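You operate a simulated robot arm through the tools that you are given. There is no shell and no other tool. Be economical: measure what you need, move in short steps, check, and stop when the job is done.

You are at the controls of a simulated robot arm. One attempt, no reset.

TASK
Shut and latch the main valve, vent to zero, open the drain.
Fine: let the air out by the vent button before the drain opens.

It is judged by the outcome, as a careful person would: the job done as asked, and still so three seconds after it is handed in. It fails if anything else is knocked over, pushed out of place, dropped, spilled or broken.

THE ROBOT
A 7-joint arm with a two-finger parallel gripper, fixed in place. Base frame: the origin is at the foot of the arm, x ahead of it, y to its left, z up. Readings come in m, degrees, newtons and seconds.
With the tool pointing down near the work surface it reaches from about 0.28 to 0.68 m from the base axis. Its first joint turns from -66.0 to 66.0 degrees. Payload 1.57 kg.
The TCP is the grasp point between the finger pads, 0.03 m short of the fingertips. In the tool frame z runs along the fingers and y along their closing line. Largest opening 0.11 m; finger width 0.024, thickness 0.012; the body of the gripper, 0.048 by 0.112 m, starts 0.078 m behind the TCP.
Orientation is that of the tool frame in the base frame, as a unit quaternion [x, y, z, w]. With the fingers straight down and closing along the base's y, the tool's x points along the base's -x, its y along +y and its z along -z.

THE INTERFACE
- The arm moves only by the tool play_rows. Its argument "moves" is a list that holds one entry, the list of rows, each a list of 7 numbers: the turn, a rotation vector about the tool's x, y, z in degrees, then the shift along the tool's x, y, z in mm, then the closure, from 0 (fully open) to 1 (shut). In form: [[[rx, ry, rz, x, y, z, grip], ...]]. A call has 1 to 10 rows; each row is the pose to reach, as a shift and turn from the pose commanded when the call began, along the tool's axes at that moment. Each row takes 0.2 s and may step no farther than 0.05 m and 8.6 degrees from the row before; otherwise, or with a gripper value out of range, the whole call is refused. A pose out of reach is approached as far as the arm can. The call stops where the force on the tool passes 40 N (or 10 N more than at its start, if that is more) or the arm is blocked; 0.2 s more then pass. Each finger travels about 0.108 m/s and halts on what it meets, pressing with about 43 N; the grip force reading is that of the motor and also rises with nothing between the fingers. The clock runs only during rows and for 0.2 s after the last one: add rows that repeat a pose to give the fingers time. The reply holds the time, the measured pose of the TCP, the force on the tool along the base axes, the opening and the grip force, in the units named above and with some noise, with the torque about the TCP (base axes, N m) and any sound that the robot's microphone picked up.
- Cameras (640 x 400 px; columns grow to the right, rows downward): "scene" is fixed at [0.1719, -0.3946, 1.4041]; the picture's right is [0.72, -0.70, 0.00], its down [-0.40, -0.41, -0.82] and it looks along [0.57, 0.59, -0.57] (base axes); focal length 265 px, centre (320, 200). "wrist" rides on the gripper at [0.07, 0.016, -0.141] in the tool frame; the picture's right is [-0.23, 0.97, 0.00], its down [-0.86, -0.20, -0.48] and it looks along [-0.47, -0.11, 0.88] (tool axes); focal length 222 px, centre (320, 200).
- grab_frame(camera): a new picture of that camera. It takes no simulated time.
- measure_at(camera, pixels): for up to 12 pixels [column, row] of the newest picture of that camera ("zoom" is the newest enlarged one), the place [x, y, z] in the base frame of the surface seen there, good to about 0.003 m. It takes no simulated time.
- zoom(camera, box): a new picture of the part [left, top, right, bottom] of that camera's present view, enlarged. It takes no simulated time.
- close_job(): hands the job in; it is judged then, once.

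Go step by step. Measure first, check grasps and placings, and put right what went wrong. The budget is 80 turns and 38 pictures, counting those below and the enlarged ones. Unless the task says otherwise, let go and move clear before handing in, and close with one line.

The tools are called as a command line: name --argument value ..., lists and objects as JSON in quotes. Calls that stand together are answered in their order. play_rows: Moves the arm, as the interface text tells. Its arguments: {"type":"object","properties":{"moves":{"type":"array"}},"required":["moves"]} The other tools are called the same way: grab_frame (camera) takes a picture; measure_at (camera, pixels) gives the place of the surface under pixels of a picture; zoom (camera, box) takes an enlarged picture of a part of a camera's view; close_job () hands the job in.

At the start:

```text
time: 0.0
eef_pos: [0.3251, -0.0613, 1.2622]
orientation: [0.0, 1.0, 0.0, 0.0]
ft_force: [0.2, 0.1, 0.7]
moment: [0.0, 0.01, 0.01]
gripper_width: 0.11
grasp_force: 0.1
```

scene: 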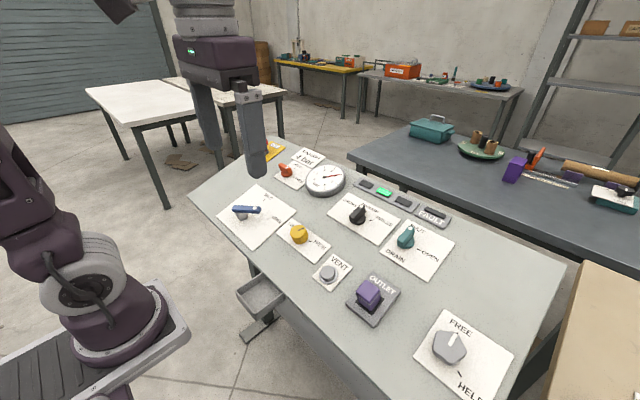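
wrist: 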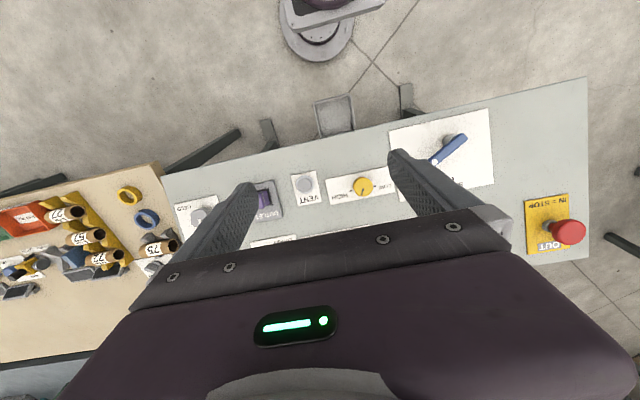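

The scene shows a sloped panel with several controls: a blue lever around (245,210), a yellow knob (299,233), a vent button (328,272), a black knob (358,213), a teal knob (406,237), and a gauge. I'll zoom in to read the labels.

zoom --camera "scene" --box '[190, 130, 350, 260]'

zoom --camera "scene" --box '[310, 170, 470, 300]'

zoom --camera "scene" --box '[260, 210, 520, 400]'

```text
3.08 times, centred on (270, 195) of scene
```

zoom: 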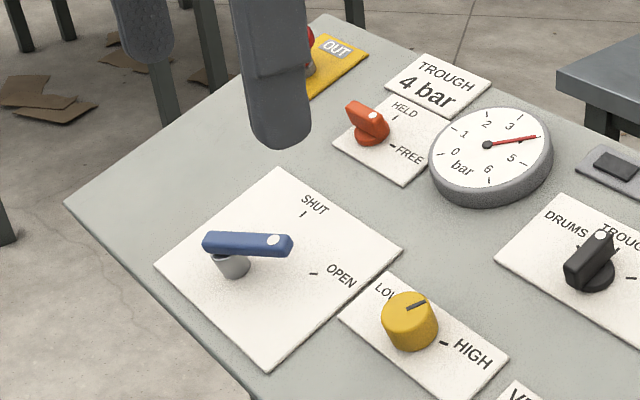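

```text
3.08 times, centred on (390, 235) of scene
```

zoom: 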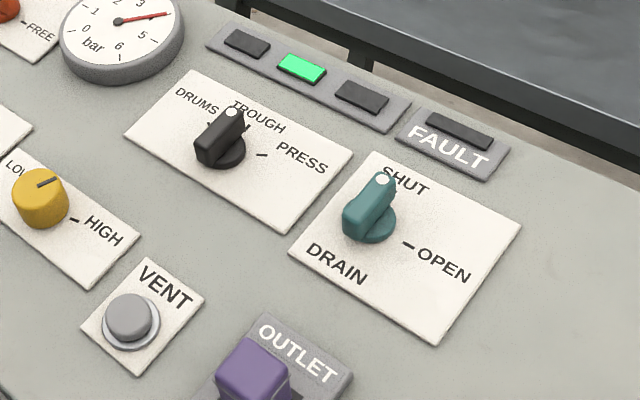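

```text
2.11 times, centred on (390, 305) of scene
```

zoom: 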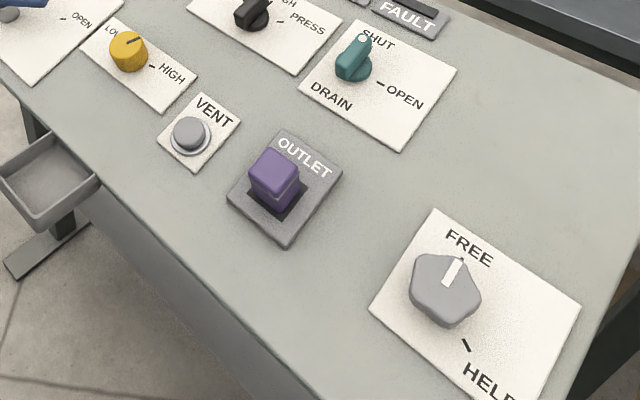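

The blue lever points at OPEN, the teal drain lever is at SHUT, and the gauge reads about 4 bar. I can see an orange HELD/FREE lever and a grey FREE/HELD knob, but it's unclear which one latches the main valve, so I'll look closer and measure.

zoom --camera "wrist" --box '[380, 80, 600, 270]'

measure_at --camera "scene" --pixels '[[239, 219], [236, 209], [258, 210], [265, 200], [269, 219], [220, 216], [289, 170], [299, 229], [328, 272], [404, 232], [352, 218], [450, 345]]'

measure_at --camera "wrist" --pixels '[[450, 138], [433, 162], [460, 140], [490, 115], [568, 232], [305, 186], [200, 180], [570, 100], [300, 215]]'

```text
2.11 times, centred on (490, 175) of wrist
```

zoom: 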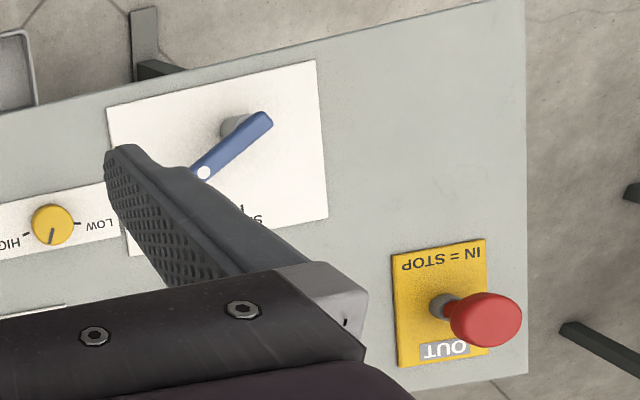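

```text
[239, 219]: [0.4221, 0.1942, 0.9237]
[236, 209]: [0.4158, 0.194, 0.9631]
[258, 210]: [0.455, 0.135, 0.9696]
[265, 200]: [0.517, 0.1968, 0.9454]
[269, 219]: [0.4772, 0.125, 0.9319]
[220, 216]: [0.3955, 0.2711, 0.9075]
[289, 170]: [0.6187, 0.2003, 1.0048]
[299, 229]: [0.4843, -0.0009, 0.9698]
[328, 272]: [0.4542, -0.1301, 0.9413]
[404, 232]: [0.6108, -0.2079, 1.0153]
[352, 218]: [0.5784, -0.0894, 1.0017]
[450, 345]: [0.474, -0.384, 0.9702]
```

```text
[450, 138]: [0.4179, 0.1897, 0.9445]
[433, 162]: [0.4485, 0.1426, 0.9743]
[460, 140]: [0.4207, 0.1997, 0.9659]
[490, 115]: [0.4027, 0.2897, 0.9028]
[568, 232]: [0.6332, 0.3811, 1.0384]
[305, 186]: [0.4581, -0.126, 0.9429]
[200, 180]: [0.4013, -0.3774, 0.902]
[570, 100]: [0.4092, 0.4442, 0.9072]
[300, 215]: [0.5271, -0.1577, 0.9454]
```

The panel slopes up away from the robot at about 17°. The blue handle is at z≈0.965, with its hub near (0.42,0.194) and its tip near (0.452,0.138). I'll move the arm to get a clear view of the plates at the left end.

play_rows --moves '[[[0, 0, 0, -45, 0, 0, 0], [0, 0, 0, -90, 0, 0, 0], [0, 0, 0, -130, 25, 0, 0], [0, 0, 0, -130, 70, 0, 0], [0, 0, 0, -130, 115, 0, 0], [0, 0, 0, -130, 160, 0, 0], [0, 0, 0, -130, 200, 0, 0], [0, 0, 0, -130, 240, 0, 0]]]'

grab_frame --camera "wrist"

grab_frame --camera "scene"

```text
time: 1.8
eef_pos: [0.4563, 0.1799, 1.2635]
orientation: [0.001, 1.0, 0.001, 0.0]
ft_force: [-0.5, -0.5, 0.1]
moment: [0.0, 0.03, -0.01]
gripper_width: 0.1103
grasp_force: 0.0
```

```text
31 pictures are left
```

wrist: 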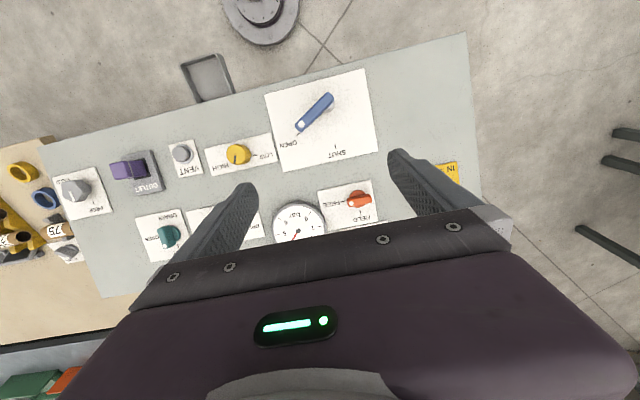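

```text
30 pictures are left
```

scene: 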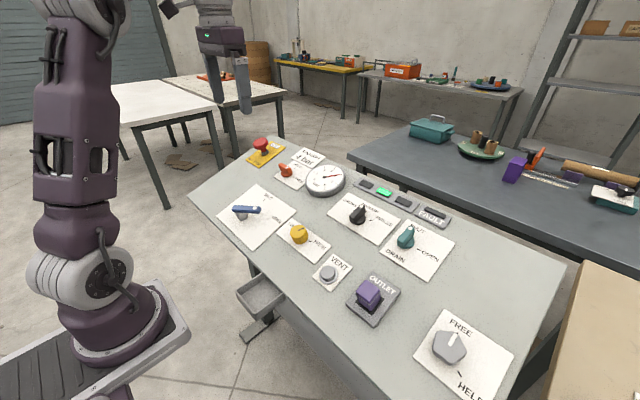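

zoom --camera "wrist" --box '[250, 60, 400, 250]'

zoom --camera "scene" --box '[240, 130, 350, 200]'

measure_at --camera "wrist" --pixels '[[330, 98], [320, 110], [299, 127], [298, 140], [337, 148], [355, 198], [345, 205], [366, 197], [340, 200], [360, 210], [182, 154], [168, 240]]'

```text
2.11 times, centred on (325, 155) of wrist
```

zoom: 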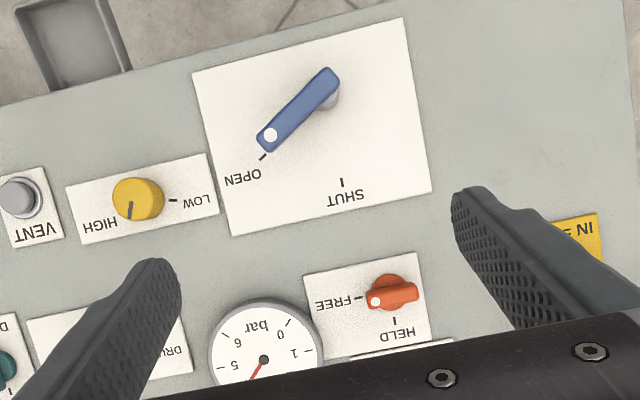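

```text
5.71 times, centred on (295, 165) of scene
```

zoom: 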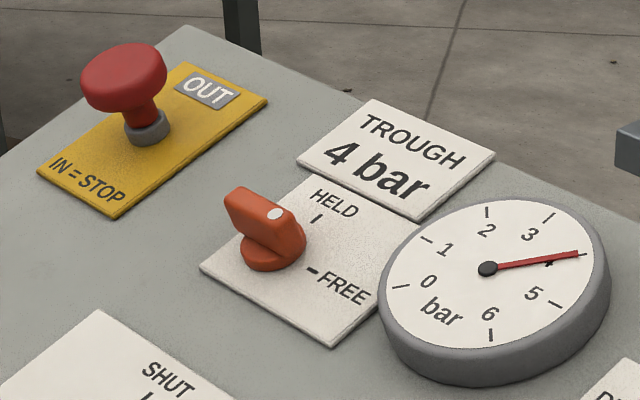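

```text
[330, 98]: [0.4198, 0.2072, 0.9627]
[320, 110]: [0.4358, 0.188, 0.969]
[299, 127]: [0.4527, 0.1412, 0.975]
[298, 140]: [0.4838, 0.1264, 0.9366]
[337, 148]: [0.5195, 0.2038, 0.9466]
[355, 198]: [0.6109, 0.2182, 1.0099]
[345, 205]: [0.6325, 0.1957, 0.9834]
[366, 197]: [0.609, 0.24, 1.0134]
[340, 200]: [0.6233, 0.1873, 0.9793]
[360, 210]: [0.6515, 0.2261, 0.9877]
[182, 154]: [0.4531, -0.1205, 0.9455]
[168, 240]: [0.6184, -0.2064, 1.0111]
```

The blue lever is at OPEN (dot at zoom pixel (270,133)) and must turn about 57° anticlockwise to SHUT. The orange lever next to it is at FREE, so it looks like the main valve's latch. I'll close the fingers, tilt the tool square to the panel (18°), and hover on the pushing side of the lever.

play_rows --moves '[[[0, -3, 0, 11, -8, 37, 0.5], [0, -6, 0, 22, -16, 74, 1], [0, -9, 0, 34, -24, 111, 1], [0, -12, 0, 45, -32, 148, 1], [0, -15, 0, 57, -40, 185, 1], [0, -18, 0, 68, -48, 222, 1], [0, -18, 0, 68, -48, 222, 1]]]'

zoom --camera "scene" --box '[190, 130, 350, 260]'

```text
time: 3.4
eef_pos: [0.3877, 0.1317, 1.0398]
orientation: [-0.001, 0.988, 0.001, 0.157]
ft_force: [-0.5, -0.1, -0.5]
moment: [0.0, 0.0, -0.03]
gripper_width: 0.0
grasp_force: 22.0
```

```text
3.08 times, centred on (270, 195) of scene
```

zoom: 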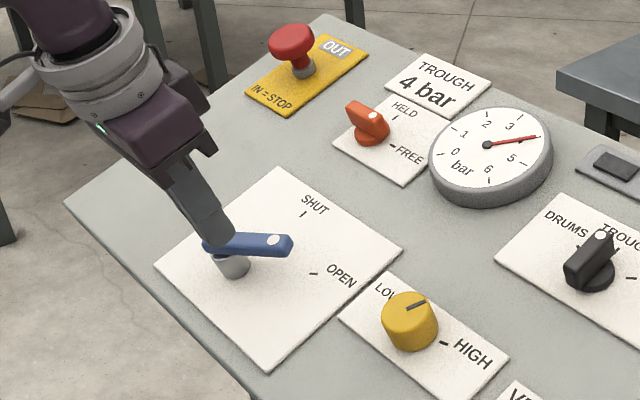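

The fingers are hovering on the pushing side of the lever, square to the panel. I'll descend 74 mm and then push to the contact point.

play_rows --moves '[[[0, 0, 0, 0, 0, 40, 1], [0, 0, 0, 0, 0, 74, 1], [0, 0, 0, -7, 5, 74, 1]]]'

zoom --camera "scene" --box '[190, 130, 350, 260]'

```text
time: 4.2
eef_pos: [0.4207, 0.1358, 0.9705]
orientation: [0.0, 0.988, -0.001, 0.156]
ft_force: [0.4, 0.4, -1.3]
moment: [0.03, -0.02, -0.04]
gripper_width: 0.0
grasp_force: 21.8
```

```text
3.08 times, centred on (270, 195) of scene
```

zoom: 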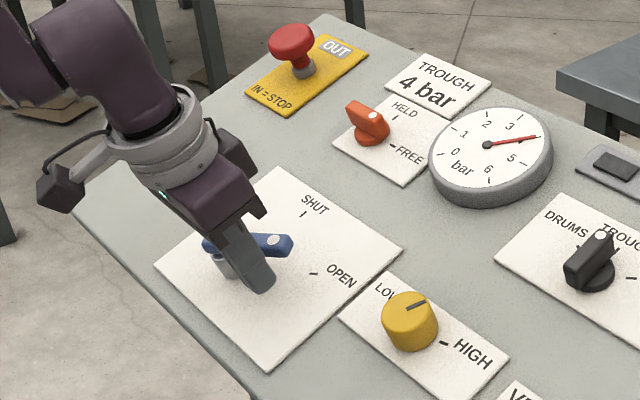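

The finger sits beside the lever with no contact yet. I'll push it along an arc toward SHUT.

play_rows --moves '[[[0, 0, 0, -6, 6, 0, 1], [0, 0, 0, -15, 10, 0, 1], [0, 0, 0, -24, 15, 0, 1], [0, 0, 0, -32, 20, 0, 1], [0, 0, 0, -39, 27, 0, 1], [0, 0, 0, -44, 34, 0, 1], [0, 0, 0, -48, 41, 0, 1]]]'

zoom --camera "scene" --box '[190, 130, 350, 260]'

```text
time: 5.8
eef_pos: [0.4616, 0.1763, 0.9851]
orientation: [0.0, 0.988, -0.001, 0.157]
ft_force: [-0.2, -1.1, 0.7]
moment: [-0.02, 0.03, 0.0]
gripper_width: 0.0
grasp_force: 21.3
```

```text
3.08 times, centred on (270, 195) of scene
```

zoom: 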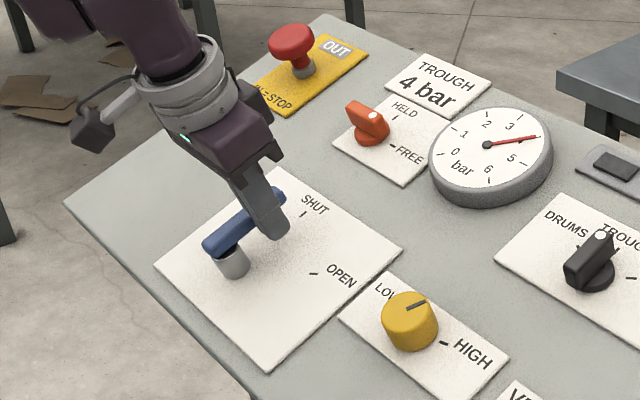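

The lever has swung close to SHUT. I'll check its angle in the wrist view.

grab_frame --camera "wrist"

```text
24 pictures are left
```

wrist: 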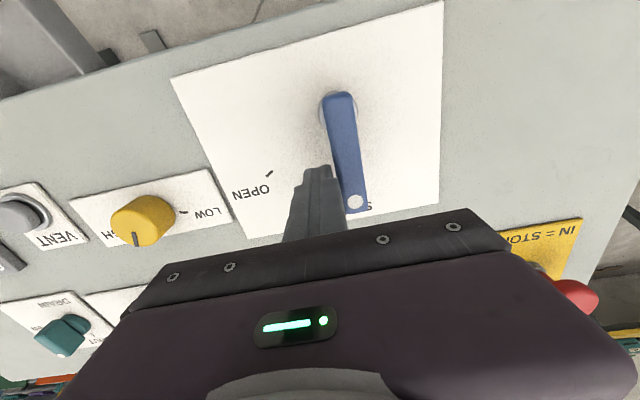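

measure_at --camera "wrist" --pixels '[[355, 202], [341, 100], [350, 180], [344, 130], [334, 95], [349, 95]]'

```text
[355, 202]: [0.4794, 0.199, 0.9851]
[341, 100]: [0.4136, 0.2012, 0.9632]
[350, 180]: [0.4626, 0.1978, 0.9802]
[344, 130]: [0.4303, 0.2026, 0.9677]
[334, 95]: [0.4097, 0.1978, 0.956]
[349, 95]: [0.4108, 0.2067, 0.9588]
```

The lever now points about −2°, with its dot at y=0.199 and its hub at 0.2015. I'll nudge it 3 mm further to seat it, then back away and rise.

play_rows --moves '[[[0, 0, 0, 0, 2, 0, 1], [0, 0, 0, 0, 3.5, 0, 1], [0, 0, 0, 0, 3.5, 0, 1]]]'

play_rows --moves '[[[0, 0, 0, 0, -15, 0, 1], [0, 0, 0, 0, -20, -40, 1], [0, 0, 0, 0, -20, -80, 1]]]'

grab_frame --camera "wrist"

```text
time: 6.6
eef_pos: [0.4632, 0.1797, 0.9869]
orientation: [0.001, 0.988, 0.0, 0.157]
ft_force: [-0.2, -1.5, 0.9]
moment: [0.0, 0.02, 0.0]
gripper_width: 0.0
grasp_force: 21.8
```

```text
time: 7.4
eef_pos: [0.4365, 0.1614, 1.0624]
orientation: [0.0, 0.988, -0.001, 0.157]
ft_force: [0.2, 0.5, 0.2]
moment: [0.01, -0.03, 0.0]
gripper_width: 0.0
grasp_force: 21.3
```

```text
23 pictures are left
```

wrist: 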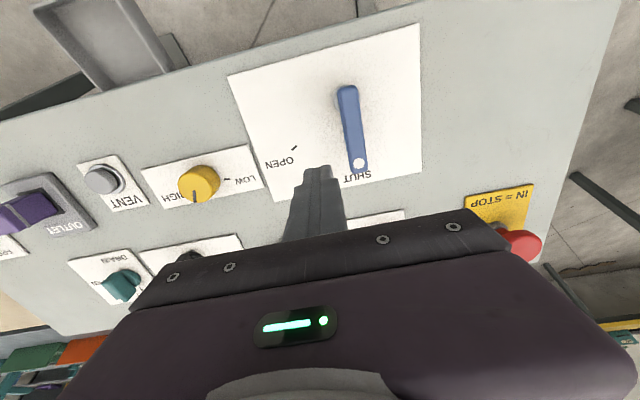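

measure_at --camera "wrist" --pixels '[[359, 165], [348, 95], [353, 130], [104, 180], [118, 285]]'

zoom --camera "scene" --box '[240, 130, 350, 200]'

```text
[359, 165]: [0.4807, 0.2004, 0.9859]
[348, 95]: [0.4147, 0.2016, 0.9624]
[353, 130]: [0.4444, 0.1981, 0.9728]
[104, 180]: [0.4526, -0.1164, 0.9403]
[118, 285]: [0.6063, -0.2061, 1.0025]
```

```text
5.71 times, centred on (295, 165) of scene
```

zoom: 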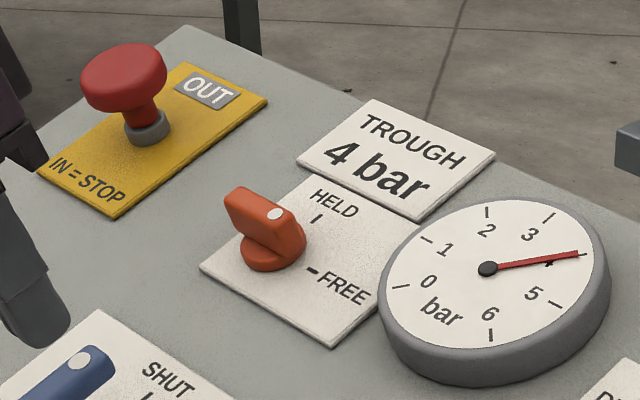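

The blue lever is seated on SHUT: dot at y=0.2004, hub at 0.2015. Next is the orange latch, with its pivot at about y=0.226, x=0.61 and its bar along y at FREE. I'll hover over it and turn the gripper so it closes across the bar.

play_rows --moves '[[[0, 0, 8.5, -15, 6, -5, 1], [0, 0, 17, -30, 13, -5, 1], [0, 0, 25.5, -45, 19, -5, 0.9], [0, 0, 34, -60, 26, -5, 0.8], [0, 0, 42.5, -75, 32, -5, 0.7], [0, 0, 51, -90, 39, -5, 0.6], [0, 0, 59.5, -105, 45, -5, 0.58], [0, 0, 68, -120, 52, -5, 0.58], [0, 0, 76.5, -135, 58, -5, 0.58], [0, 0, 85, -150.6, 64.6, -5, 0.58]]]'

play_rows --moves '[[[0, 0, 5, 0, 0, 0, 0.58], [0, 0, 5, 0, 0, 0, 0.58]]]'

grab_frame --camera "wrist"

zoom --camera "scene" --box '[240, 130, 350, 200]'

```text
time: 9.6
eef_pos: [0.5801, 0.2246, 1.1128]
orientation: [0.669, 0.727, 0.107, 0.115]
ft_force: [0.7, -0.4, 0.4]
moment: [-0.02, -0.01, -0.01]
gripper_width: 0.0462
grasp_force: 0.1
```

```text
time: 10.2
eef_pos: [0.5795, 0.224, 1.1144]
orientation: [0.699, 0.698, 0.111, 0.11]
ft_force: [-0.3, -0.5, 0.3]
moment: [0.0, 0.0, 0.0]
gripper_width: 0.0462
grasp_force: 0.0
```

```text
21 pictures are left
```

wrist: 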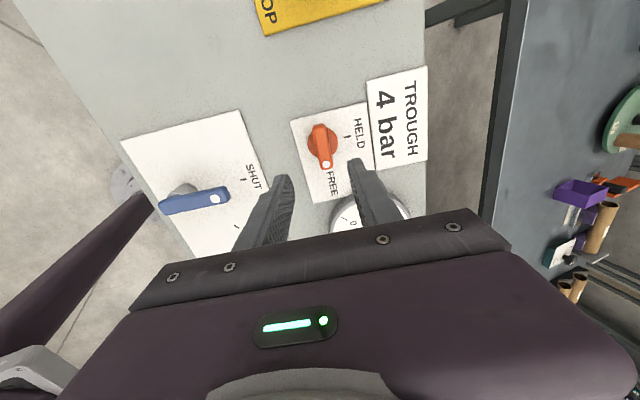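

```text
5.71 times, centred on (295, 165) of scene
```

zoom: 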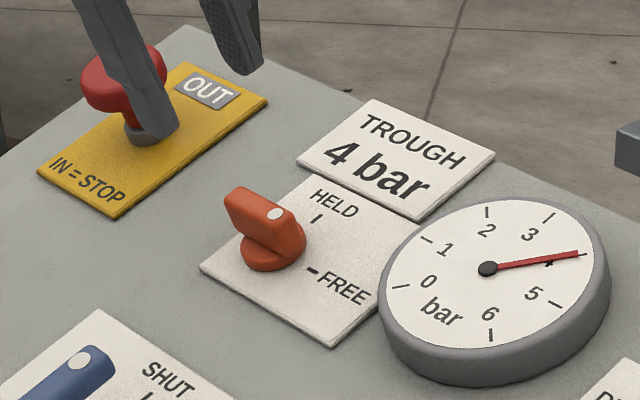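

measure_at --camera "wrist" --pixels '[[327, 164], [320, 128], [323, 145], [311, 135], [317, 145], [331, 145], [345, 137], [328, 173], [350, 225], [332, 155]]'

```text
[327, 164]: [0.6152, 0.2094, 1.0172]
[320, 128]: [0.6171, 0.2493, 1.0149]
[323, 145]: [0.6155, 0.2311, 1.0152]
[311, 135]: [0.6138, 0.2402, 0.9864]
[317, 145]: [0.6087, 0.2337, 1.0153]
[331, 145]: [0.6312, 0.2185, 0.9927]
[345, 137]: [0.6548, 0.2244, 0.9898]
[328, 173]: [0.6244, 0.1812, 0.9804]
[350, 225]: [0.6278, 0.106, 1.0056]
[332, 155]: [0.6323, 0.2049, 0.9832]
```

The orange bar's top centre is at about (0.616, 0.229, 1.0155), and the gripper is lined up within 4 mm. I'll correct that offset, descend and grip.

play_rows --moves '[[[0, 0, 0, 3, 3.5, 35, 0.58], [0, 0, 0, 3, 3.5, 70, 0.58], [0, 0, 0, 3, 3.5, 92, 0.58], [0, 0, 0, 3, 3.5, 92, 0.58]]]'

zoom --camera "scene" --box '[240, 130, 350, 200]'

```text
time: 11.2
eef_pos: [0.6114, 0.2283, 1.0265]
orientation: [0.699, 0.698, 0.11, 0.11]
ft_force: [-0.3, 0.4, 0.2]
moment: [0.0, 0.0, 0.02]
gripper_width: 0.0459
grasp_force: 0.0
```

```text
5.71 times, centred on (295, 165) of scene
```

zoom: 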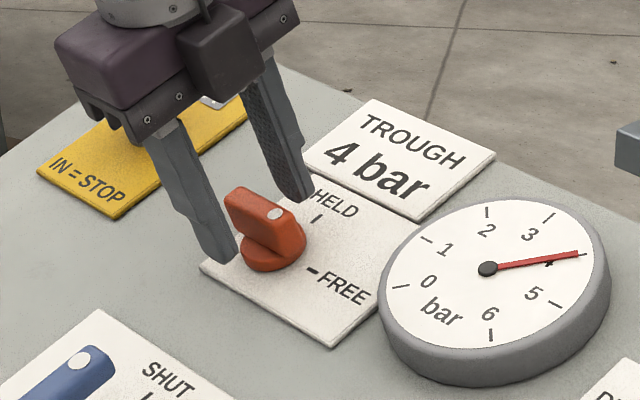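

The fingers straddle the bar. I'll close on it and check.

play_rows --moves '[[[0, 0, 0, 0, 0, 0, 0.8], [0, 0, 0, 0, 0, 0, 0.95], [0, 0, 0, 0, 0, 0, 0.95]]]'

zoom --camera "scene" --box '[240, 130, 350, 200]'

```text
time: 12.0
eef_pos: [0.611, 0.2284, 1.0269]
orientation: [0.698, 0.698, 0.111, 0.111]
ft_force: [6.7, 0.5, -2.1]
moment: [0.06, -0.1, 0.05]
gripper_width: 0.0157
grasp_force: 31.8
```

```text
5.71 times, centred on (295, 165) of scene
```

zoom: 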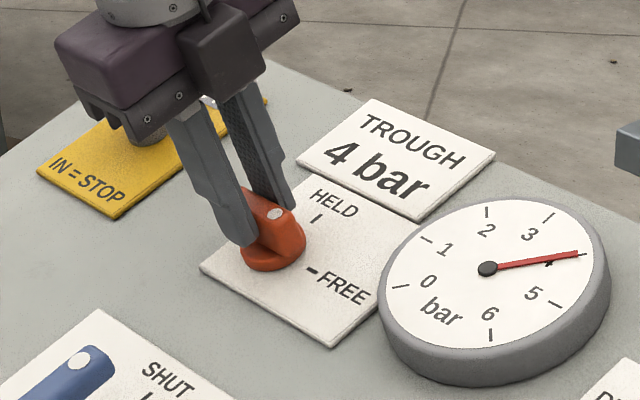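

The bar is gripped at 15.7 mm wide. I'll twist it toward HELD (anticlockwise from above, so −z of the tool).

play_rows --moves '[[[0, 0, -8, 0, 0, 0, 0.95], [0, 0, -16, 0, 0, 0, 0.95], [0, 0, -24, 0, 0, 0, 0.95], [0, 0, -32, 0, 0, 0, 0.95], [0, 0, -40, 0, 0, 0, 0.95], [0, 0, -48, 0, 0, 0, 0.95]]]'

```text
time: 13.4
eef_pos: [0.6094, 0.2268, 1.0265]
orientation: [0.354, 0.923, 0.054, 0.143]
ft_force: [-19.4, -4.3, -13.2]
moment: [0.1, -0.05, -0.06]
gripper_width: 0.0158
grasp_force: 31.4
```

The bar is turning, with a side force of about 19 N from a small pivot offset. I'll shift about 2 mm to relieve it and carry on the twist.

play_rows --moves '[[[0, 0, -3, 1.5, -1.3, 0, 0.95], [0, 0, -10, 1.5, -1.3, 0, 0.95], [0, 0, -18, 1.5, -1.3, 0, 0.95], [0, 0, -26, 1.5, -1.3, 0, 0.95], [0, 0, -34, 1.5, -1.3, 0, 0.95], [0, 0, -42, 1.5, -1.3, 0, 0.95]]]'

zoom --camera "scene" --box '[240, 130, 350, 200]'

```text
time: 14.8
eef_pos: [0.6086, 0.2251, 1.0268]
orientation: [0.0, 0.988, -0.003, 0.153]
ft_force: [-20.5, -23.8, -9.9]
moment: [0.01, -0.11, -0.18]
gripper_width: 0.0159
grasp_force: 31.6
```

```text
5.71 times, centred on (295, 165) of scene
```

zoom: 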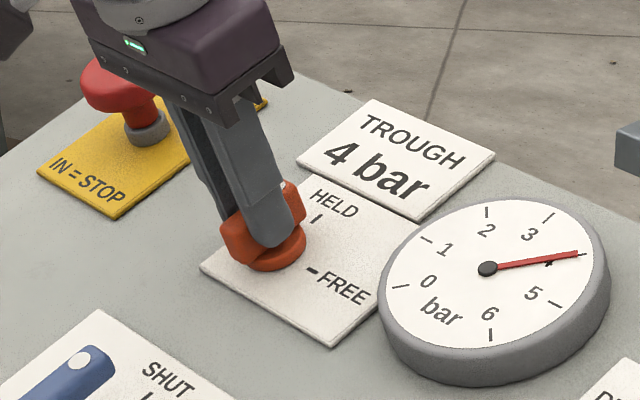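

The bar now points toward HELD. I'll let go, rise and look.

play_rows --moves '[[[0, 0, 0, 0, 0, 0, 0.7], [0, 0, 0, 0, 0, 0, 0.6], [0, 0, 0, 0, 0, -35, 0.6], [0, 0, 0, 20, 0, -70, 0.6], [0, 0, 0, 50, 0, -90, 0.6]]]'

zoom --camera "scene" --box '[240, 130, 350, 200]'

grab_frame --camera "wrist"

```text
time: 16.0
eef_pos: [0.5312, 0.2284, 1.0966]
orientation: [0.001, 0.988, -0.001, 0.157]
ft_force: [0.1, 0.9, -0.1]
moment: [-0.01, -0.03, 0.04]
gripper_width: 0.0439
grasp_force: 0.1
```

```text
5.71 times, centred on (295, 165) of scene
```

zoom: 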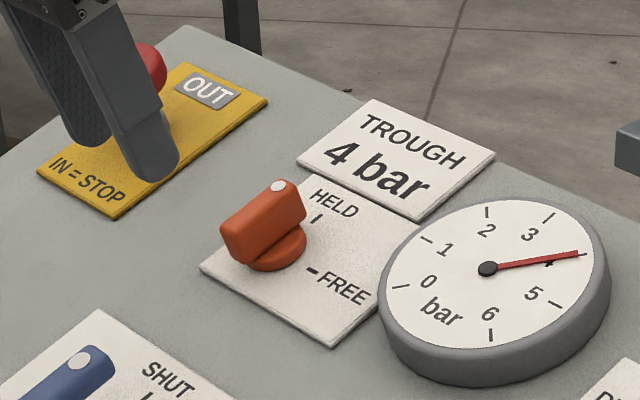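

```text
15 pictures are left
```

wrist: 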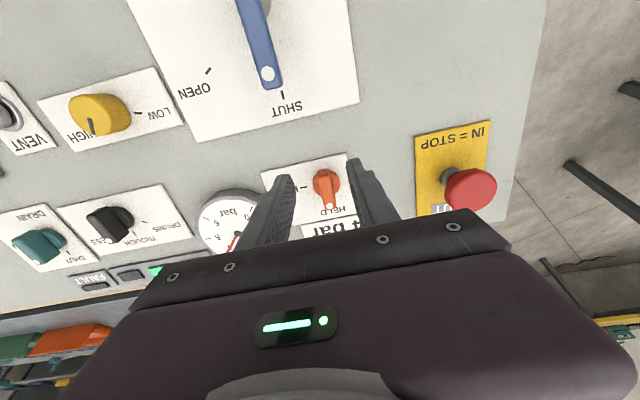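

The latch is on HELD with its white dot at the mark, and the main lever is on SHUT. Next I'll go to the vent button at about (0.455, −0.124, 0.942) with closed fingers and hover above it.

play_rows --moves '[[[0, 0, 0, 15, -40, 0, 0.8], [0, 0, 0, 30, -84, 0, 1], [0, 0, 0, 45, -129, 0, 1], [0, 0, 0, 60, -174, 0, 1], [0, 0, 0, 75, -219, 0, 1], [0, 0, 0, 90, -264, 0, 1], [0, 0, 0, 105, -309, 0, 1], [0, 0, 0, 120, -352, 15, 1], [0, 0, 0, 120, -352, 65, 1], [0, 0, 0, 120, -352, 75, 1]]]'

zoom --camera "scene" --box '[290, 150, 450, 300]'

```text
time: 18.2
eef_pos: [0.4434, -0.1247, 0.9884]
orientation: [0.0, 0.988, 0.0, 0.157]
ft_force: [-0.5, 0.0, -0.3]
moment: [-0.01, -0.01, 0.01]
gripper_width: 0.0001
grasp_force: 21.4
```

```text
2.67 times, centred on (370, 225) of scene
```

zoom: 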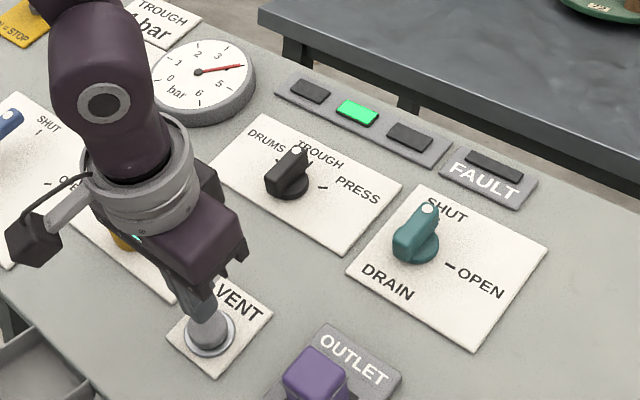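

The fingertips are about 18 mm above the vent button. I'll press in and hold.

play_rows --moves '[[[0, 0, 0, 0, 0, 14, 1], [0, 0, 0, 0, 0, 19, 1], [0, 0, 0, 0, 0, 23, 1], [0, 0, 0, 0, 0, 23, 1], [0, 0, 0, 0, 0, 23, 1], [0, 0, 0, 0, 0, 23, 1]]]'

zoom --camera "scene" --box '[290, 150, 450, 300]'

```text
time: 19.6
eef_pos: [0.4508, -0.1248, 0.9665]
orientation: [0.0, 0.988, -0.001, 0.158]
ft_force: [-4.4, -7.3, 13.8]
moment: [-0.2, 0.03, -0.11]
gripper_width: 0.0004
grasp_force: 21.5
heard: click
```

```text
2.67 times, centred on (370, 225) of scene
```

zoom: 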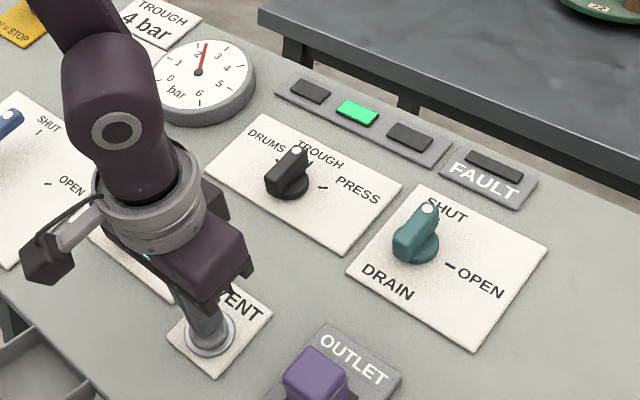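

The button clicked and the gauge is falling, now about 2.2 bar. I'll keep holding.

play_rows --moves '[[[0, 0, 0, 0, 0, 0, 1], [0, 0, 0, 0, 0, 0, 1], [0, 0, 0, 0, 0, 0, 1], [0, 0, 0, 0, 0, 0, 1], [0, 0, 0, 0, 0, 0, 1], [0, 0, 0, 0, 0, 0, 1], [0, 0, 0, 0, 0, 0, 1], [0, 0, 0, 0, 0, 0, 1], [0, 0, 0, 0, 0, 0, 1], [0, 0, 0, 0, 0, 0, 1]]]'

play_rows --moves '[[[0, 0, 0, 0, 0, 0, 1], [0, 0, 0, 0, 0, 0, 1], [0, 0, 0, 0, 0, 0, 1], [0, 0, 0, 0, 0, 0, 1], [0, 0, 0, 0, 0, 0, 1], [0, 0, 0, 0, 0, 0, 1], [0, 0, 0, 0, 0, 0, 1], [0, 0, 0, 0, 0, 0, 1], [0, 0, 0, 0, 0, 0, 1], [0, 0, 0, 0, 0, 0, 1]]]'

zoom --camera "scene" --box '[290, 150, 450, 300]'

```text
time: 21.8
eef_pos: [0.4505, -0.1248, 0.967]
orientation: [0.0, 0.988, 0.0, 0.157]
ft_force: [-1.6, -4.5, 13.8]
moment: [-0.09, -0.1, -0.03]
gripper_width: 0.0
grasp_force: 21.0
```

```text
time: 24.0
eef_pos: [0.4497, -0.1238, 0.967]
orientation: [0.001, 0.988, 0.0, 0.157]
ft_force: [-1.1, -0.5, 15.6]
moment: [-0.02, -0.08, -0.01]
gripper_width: 0.0
grasp_force: 21.0
```

```text
2.67 times, centred on (370, 225) of scene
```

zoom: 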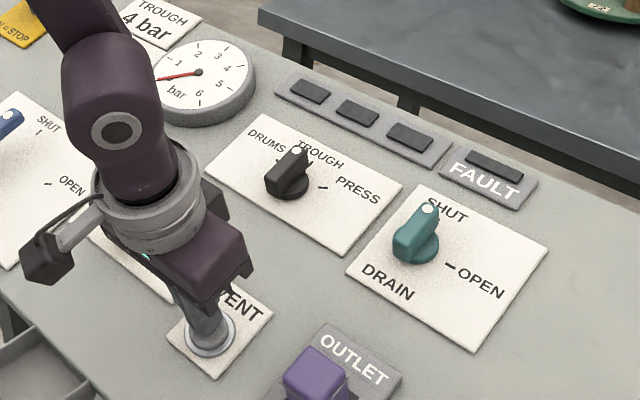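

The gauge is at 0. I'll release the button and move back toward the drain lever, then check the gauge and measure the lever.

play_rows --moves '[[[0, 0, 0, 0, 0, -35, 1], [0, 0, 0, 0, 0, -75, 1], [0, 0, 0, -30, -20, -100, 0.8], [0, 0, 0, -65, -50, -100, 0.55], [0, 0, 0, -100, -80, -100, 0.5], [0, 0, 0, -125, -84, -100, 0.5]]]'

grab_frame --camera "wrist"

zoom --camera "scene" --box '[290, 150, 450, 300]'

```text
time: 25.4
eef_pos: [0.5421, -0.2068, 1.1006]
orientation: [0.0, 0.988, 0.0, 0.156]
ft_force: [0.6, 0.5, -0.3]
moment: [0.02, 0.03, 0.01]
gripper_width: 0.0549
grasp_force: 0.0
```

```text
11 pictures are left
```

wrist: 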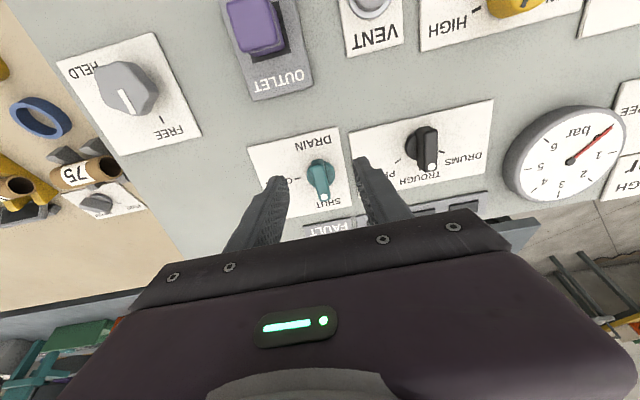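

```text
2.67 times, centred on (370, 225) of scene
```

zoom: 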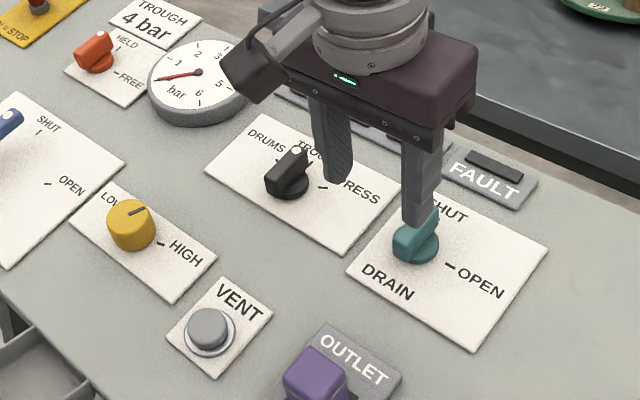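

The vent button is released and the gauge appears to hold at zero. I'll enlarge the gauge to confirm and measure the drain lever.

zoom --camera "wrist" --box '[490, 90, 640, 210]'

measure_at --camera "wrist" --pixels '[[323, 197], [319, 165], [321, 180], [312, 180], [330, 180], [316, 163], [324, 163], [329, 203], [291, 181]]'

```text
3.33 times, centred on (565, 150) of wrist
```

zoom: 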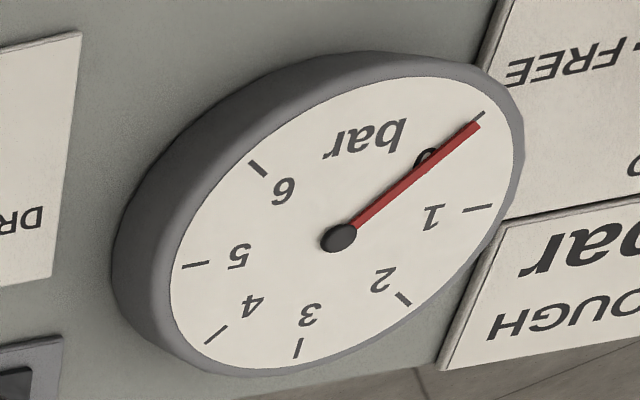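

```text
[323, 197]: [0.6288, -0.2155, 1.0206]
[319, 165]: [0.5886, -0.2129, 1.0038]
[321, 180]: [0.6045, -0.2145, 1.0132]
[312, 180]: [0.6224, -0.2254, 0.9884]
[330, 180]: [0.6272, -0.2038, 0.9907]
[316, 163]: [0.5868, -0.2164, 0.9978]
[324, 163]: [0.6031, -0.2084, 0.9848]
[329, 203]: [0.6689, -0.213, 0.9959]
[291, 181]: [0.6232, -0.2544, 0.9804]
```

The gauge needle sits exactly on the 0 mark. The drain pivot is at u≈0.8955, y≈−0.213 with its bar along the slope, so I'll align, descend and grip it.

play_rows --moves '[[[0, 0, 0, -40, -6.2, 0, 0.58], [0, 0, 0, -40, -6.2, 40, 0.58], [0, 0, 0, -40, -6.2, 75, 0.58], [0, 0, 0, -40, -6.2, 91, 0.58], [0, 0, 0, -40, -6.2, 91, 0.58]]]'

zoom --camera "scene" --box '[350, 190, 460, 280]'

```text
time: 26.6
eef_pos: [0.605, -0.2139, 1.026]
orientation: [0.0, 0.988, 0.0, 0.157]
ft_force: [-0.3, 0.2, 0.2]
moment: [0.0, 0.03, 0.0]
gripper_width: 0.0463
grasp_force: 0.1
```

```text
4.44 times, centred on (405, 235) of scene
```

zoom: 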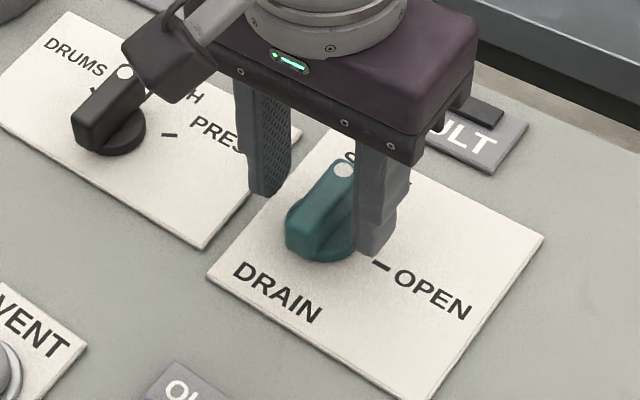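

The fingers straddle the drain bar. I'll grip and start turning it toward OPEN.

play_rows --moves '[[[0, 0, 0, 0, 0, 0, 0.8], [0, 0, 0, 0, 0, 0, 0.95], [0, 0, 0, 0, 0, 0, 0.95], [0, 0, 8, 0, 0, 0, 0.95], [0, 0, 16, 0, 0, 0, 0.95], [0, 0, 24, 0, 0, 0, 0.95], [0, 0, 32, 0, 0, 0, 0.95], [0, 0, 40, 0, 0, 0, 0.95]]]'

```text
time: 28.4
eef_pos: [0.6052, -0.2134, 1.0263]
orientation: [0.339, 0.927, 0.055, 0.148]
ft_force: [4.3, -1.8, 12.9]
moment: [-0.19, -0.1, -0.04]
gripper_width: 0.0158
grasp_force: 31.0
```

The drain bar is turning with only small forces. I'll continue to 90°.

play_rows --moves '[[[0, 0, 8, 0, 0, 0, 0.95], [0, 0, 16, 0, 0, 0, 0.95], [0, 0, 24, 0, 0, 0, 0.95], [0, 0, 32, 0, 0, 0, 0.95], [0, 0, 40, 0, 0, 0, 0.95], [0, 0, 48, 0, 0, 0, 0.95], [0, 0, 50, 0, 0, 0, 0.95]]]'

zoom --camera "scene" --box '[350, 190, 460, 280]'

```text
time: 30.0
eef_pos: [0.6066, -0.2129, 1.0259]
orientation: [0.698, 0.698, 0.113, 0.113]
ft_force: [25.0, 1.5, 20.7]
moment: [0.4, -0.35, 0.25]
gripper_width: 0.016
grasp_force: 31.7
```

```text
4.44 times, centred on (405, 235) of scene
```

zoom: 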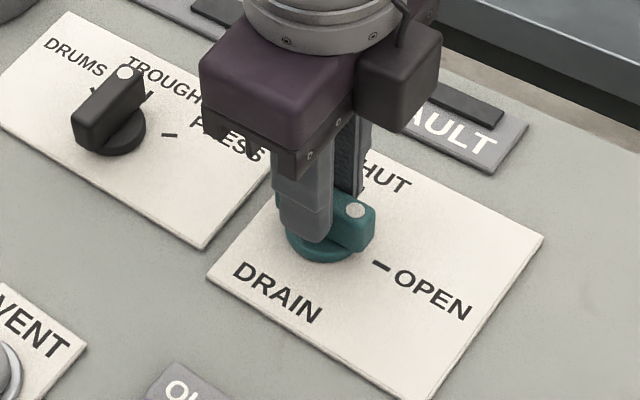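

The drain lever points at OPEN. I'll release, rise clear and check everything.

play_rows --moves '[[[0, 0, 0, 0, 0, 0, 0.7], [0, 0, 0, 0, 0, 0, 0.58], [0, 0, 0, 0, 0, -40, 0.58], [0, 0, 0, 0, 0, -85, 0.58], [0, 0, 0, 0, 0, -130, 0.58], [0, 0, 0, 0, -40, -150, 0.58], [0, 0, 0, 0, -85, -160, 0.58], [0, 0, 0, 0, -130, -170, 0.58], [0, 0, 0, 0, -175, -180, 0.58], [0, 0, 0, 0, -215, -190, 0.58]]]'

grab_frame --camera "scene"

zoom --camera "scene" --box '[310, 170, 470, 300]'

zoom --camera "scene" --box '[190, 130, 350, 260]'

```text
time: 32.2
eef_pos: [0.3405, -0.2159, 1.1412]
orientation: [0.698, 0.699, 0.11, 0.111]
ft_force: [0.1, 0.7, 0.9]
moment: [-0.01, 0.0, -0.01]
gripper_width: 0.0461
grasp_force: 0.1
```

```text
6 pictures are left
```

scene: 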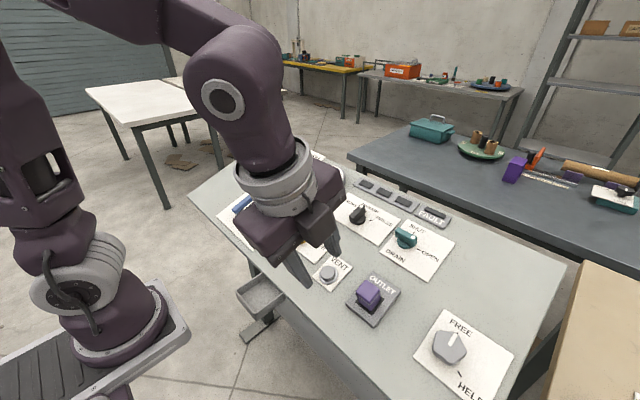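

```text
3.08 times, centred on (390, 235) of scene
```

zoom: 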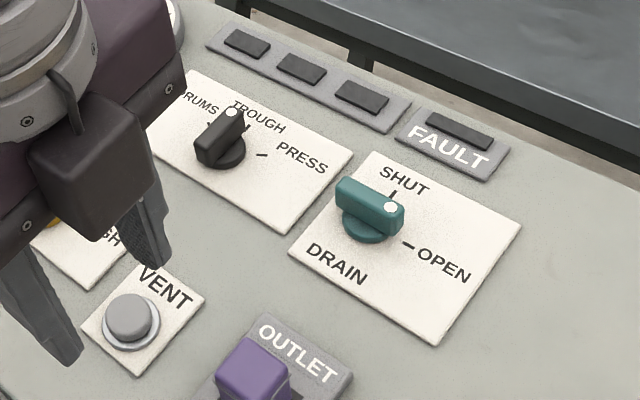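

```text
3.08 times, centred on (270, 195) of scene
```

zoom: 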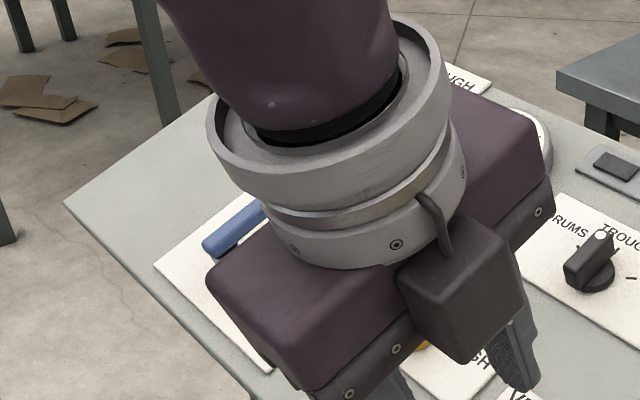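

The drain is on OPEN and the fault lamp is dark. I'll move the arm aside and up for a last look at the main valve, latch and gauge.

play_rows --moves '[[[0, 0, 0, -20, 0, -35, 0.58], [0, 0, 0, -55, 0, -60, 0.58], [0, 0, 0, -95, 0, -85, 0.58], [0, 0, 0, -135, 0, -100, 0.58], [0, 0, 0, -175, 0, -120, 0.58], [0, 0, 0, -175, 0, -120, 0.58]]]'

zoom --camera "scene" --box '[190, 120, 370, 270]'

```text
time: 33.6
eef_pos: [0.3029, -0.3892, 1.2574]
orientation: [0.698, 0.698, 0.111, 0.11]
ft_force: [0.4, 0.2, -0.2]
moment: [0.01, 0.0, 0.0]
gripper_width: 0.0461
grasp_force: 0.1
```

```text
2.67 times, centred on (280, 195) of scene
```

zoom: 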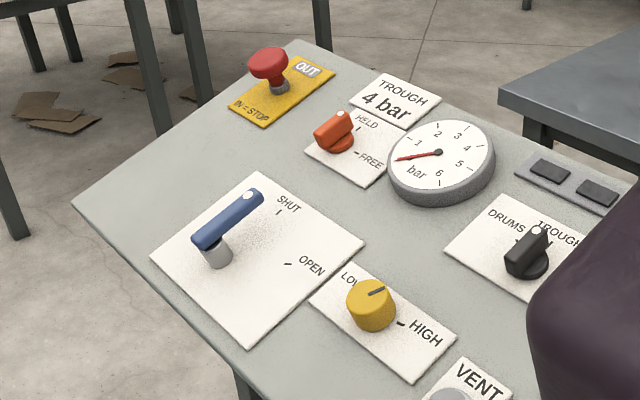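

The picture shows the main valve on SHUT, the latch on HELD, the gauge at 0 and the other controls unchanged; the drain was seen on OPEN just before. The arm is clear, so I'm handing in.

close_job

```text
The job is handed in.
```

The main valve is shut with its latch on HELD, the pressure was let out with the vent button until the gauge read 0, and only then was the drain opened. None of the plates named a latch for the main valve. I used the orange HELD/FREE lever because it is closest to the valve, and left the grey FREE/HELD knob near the outlet as it was.
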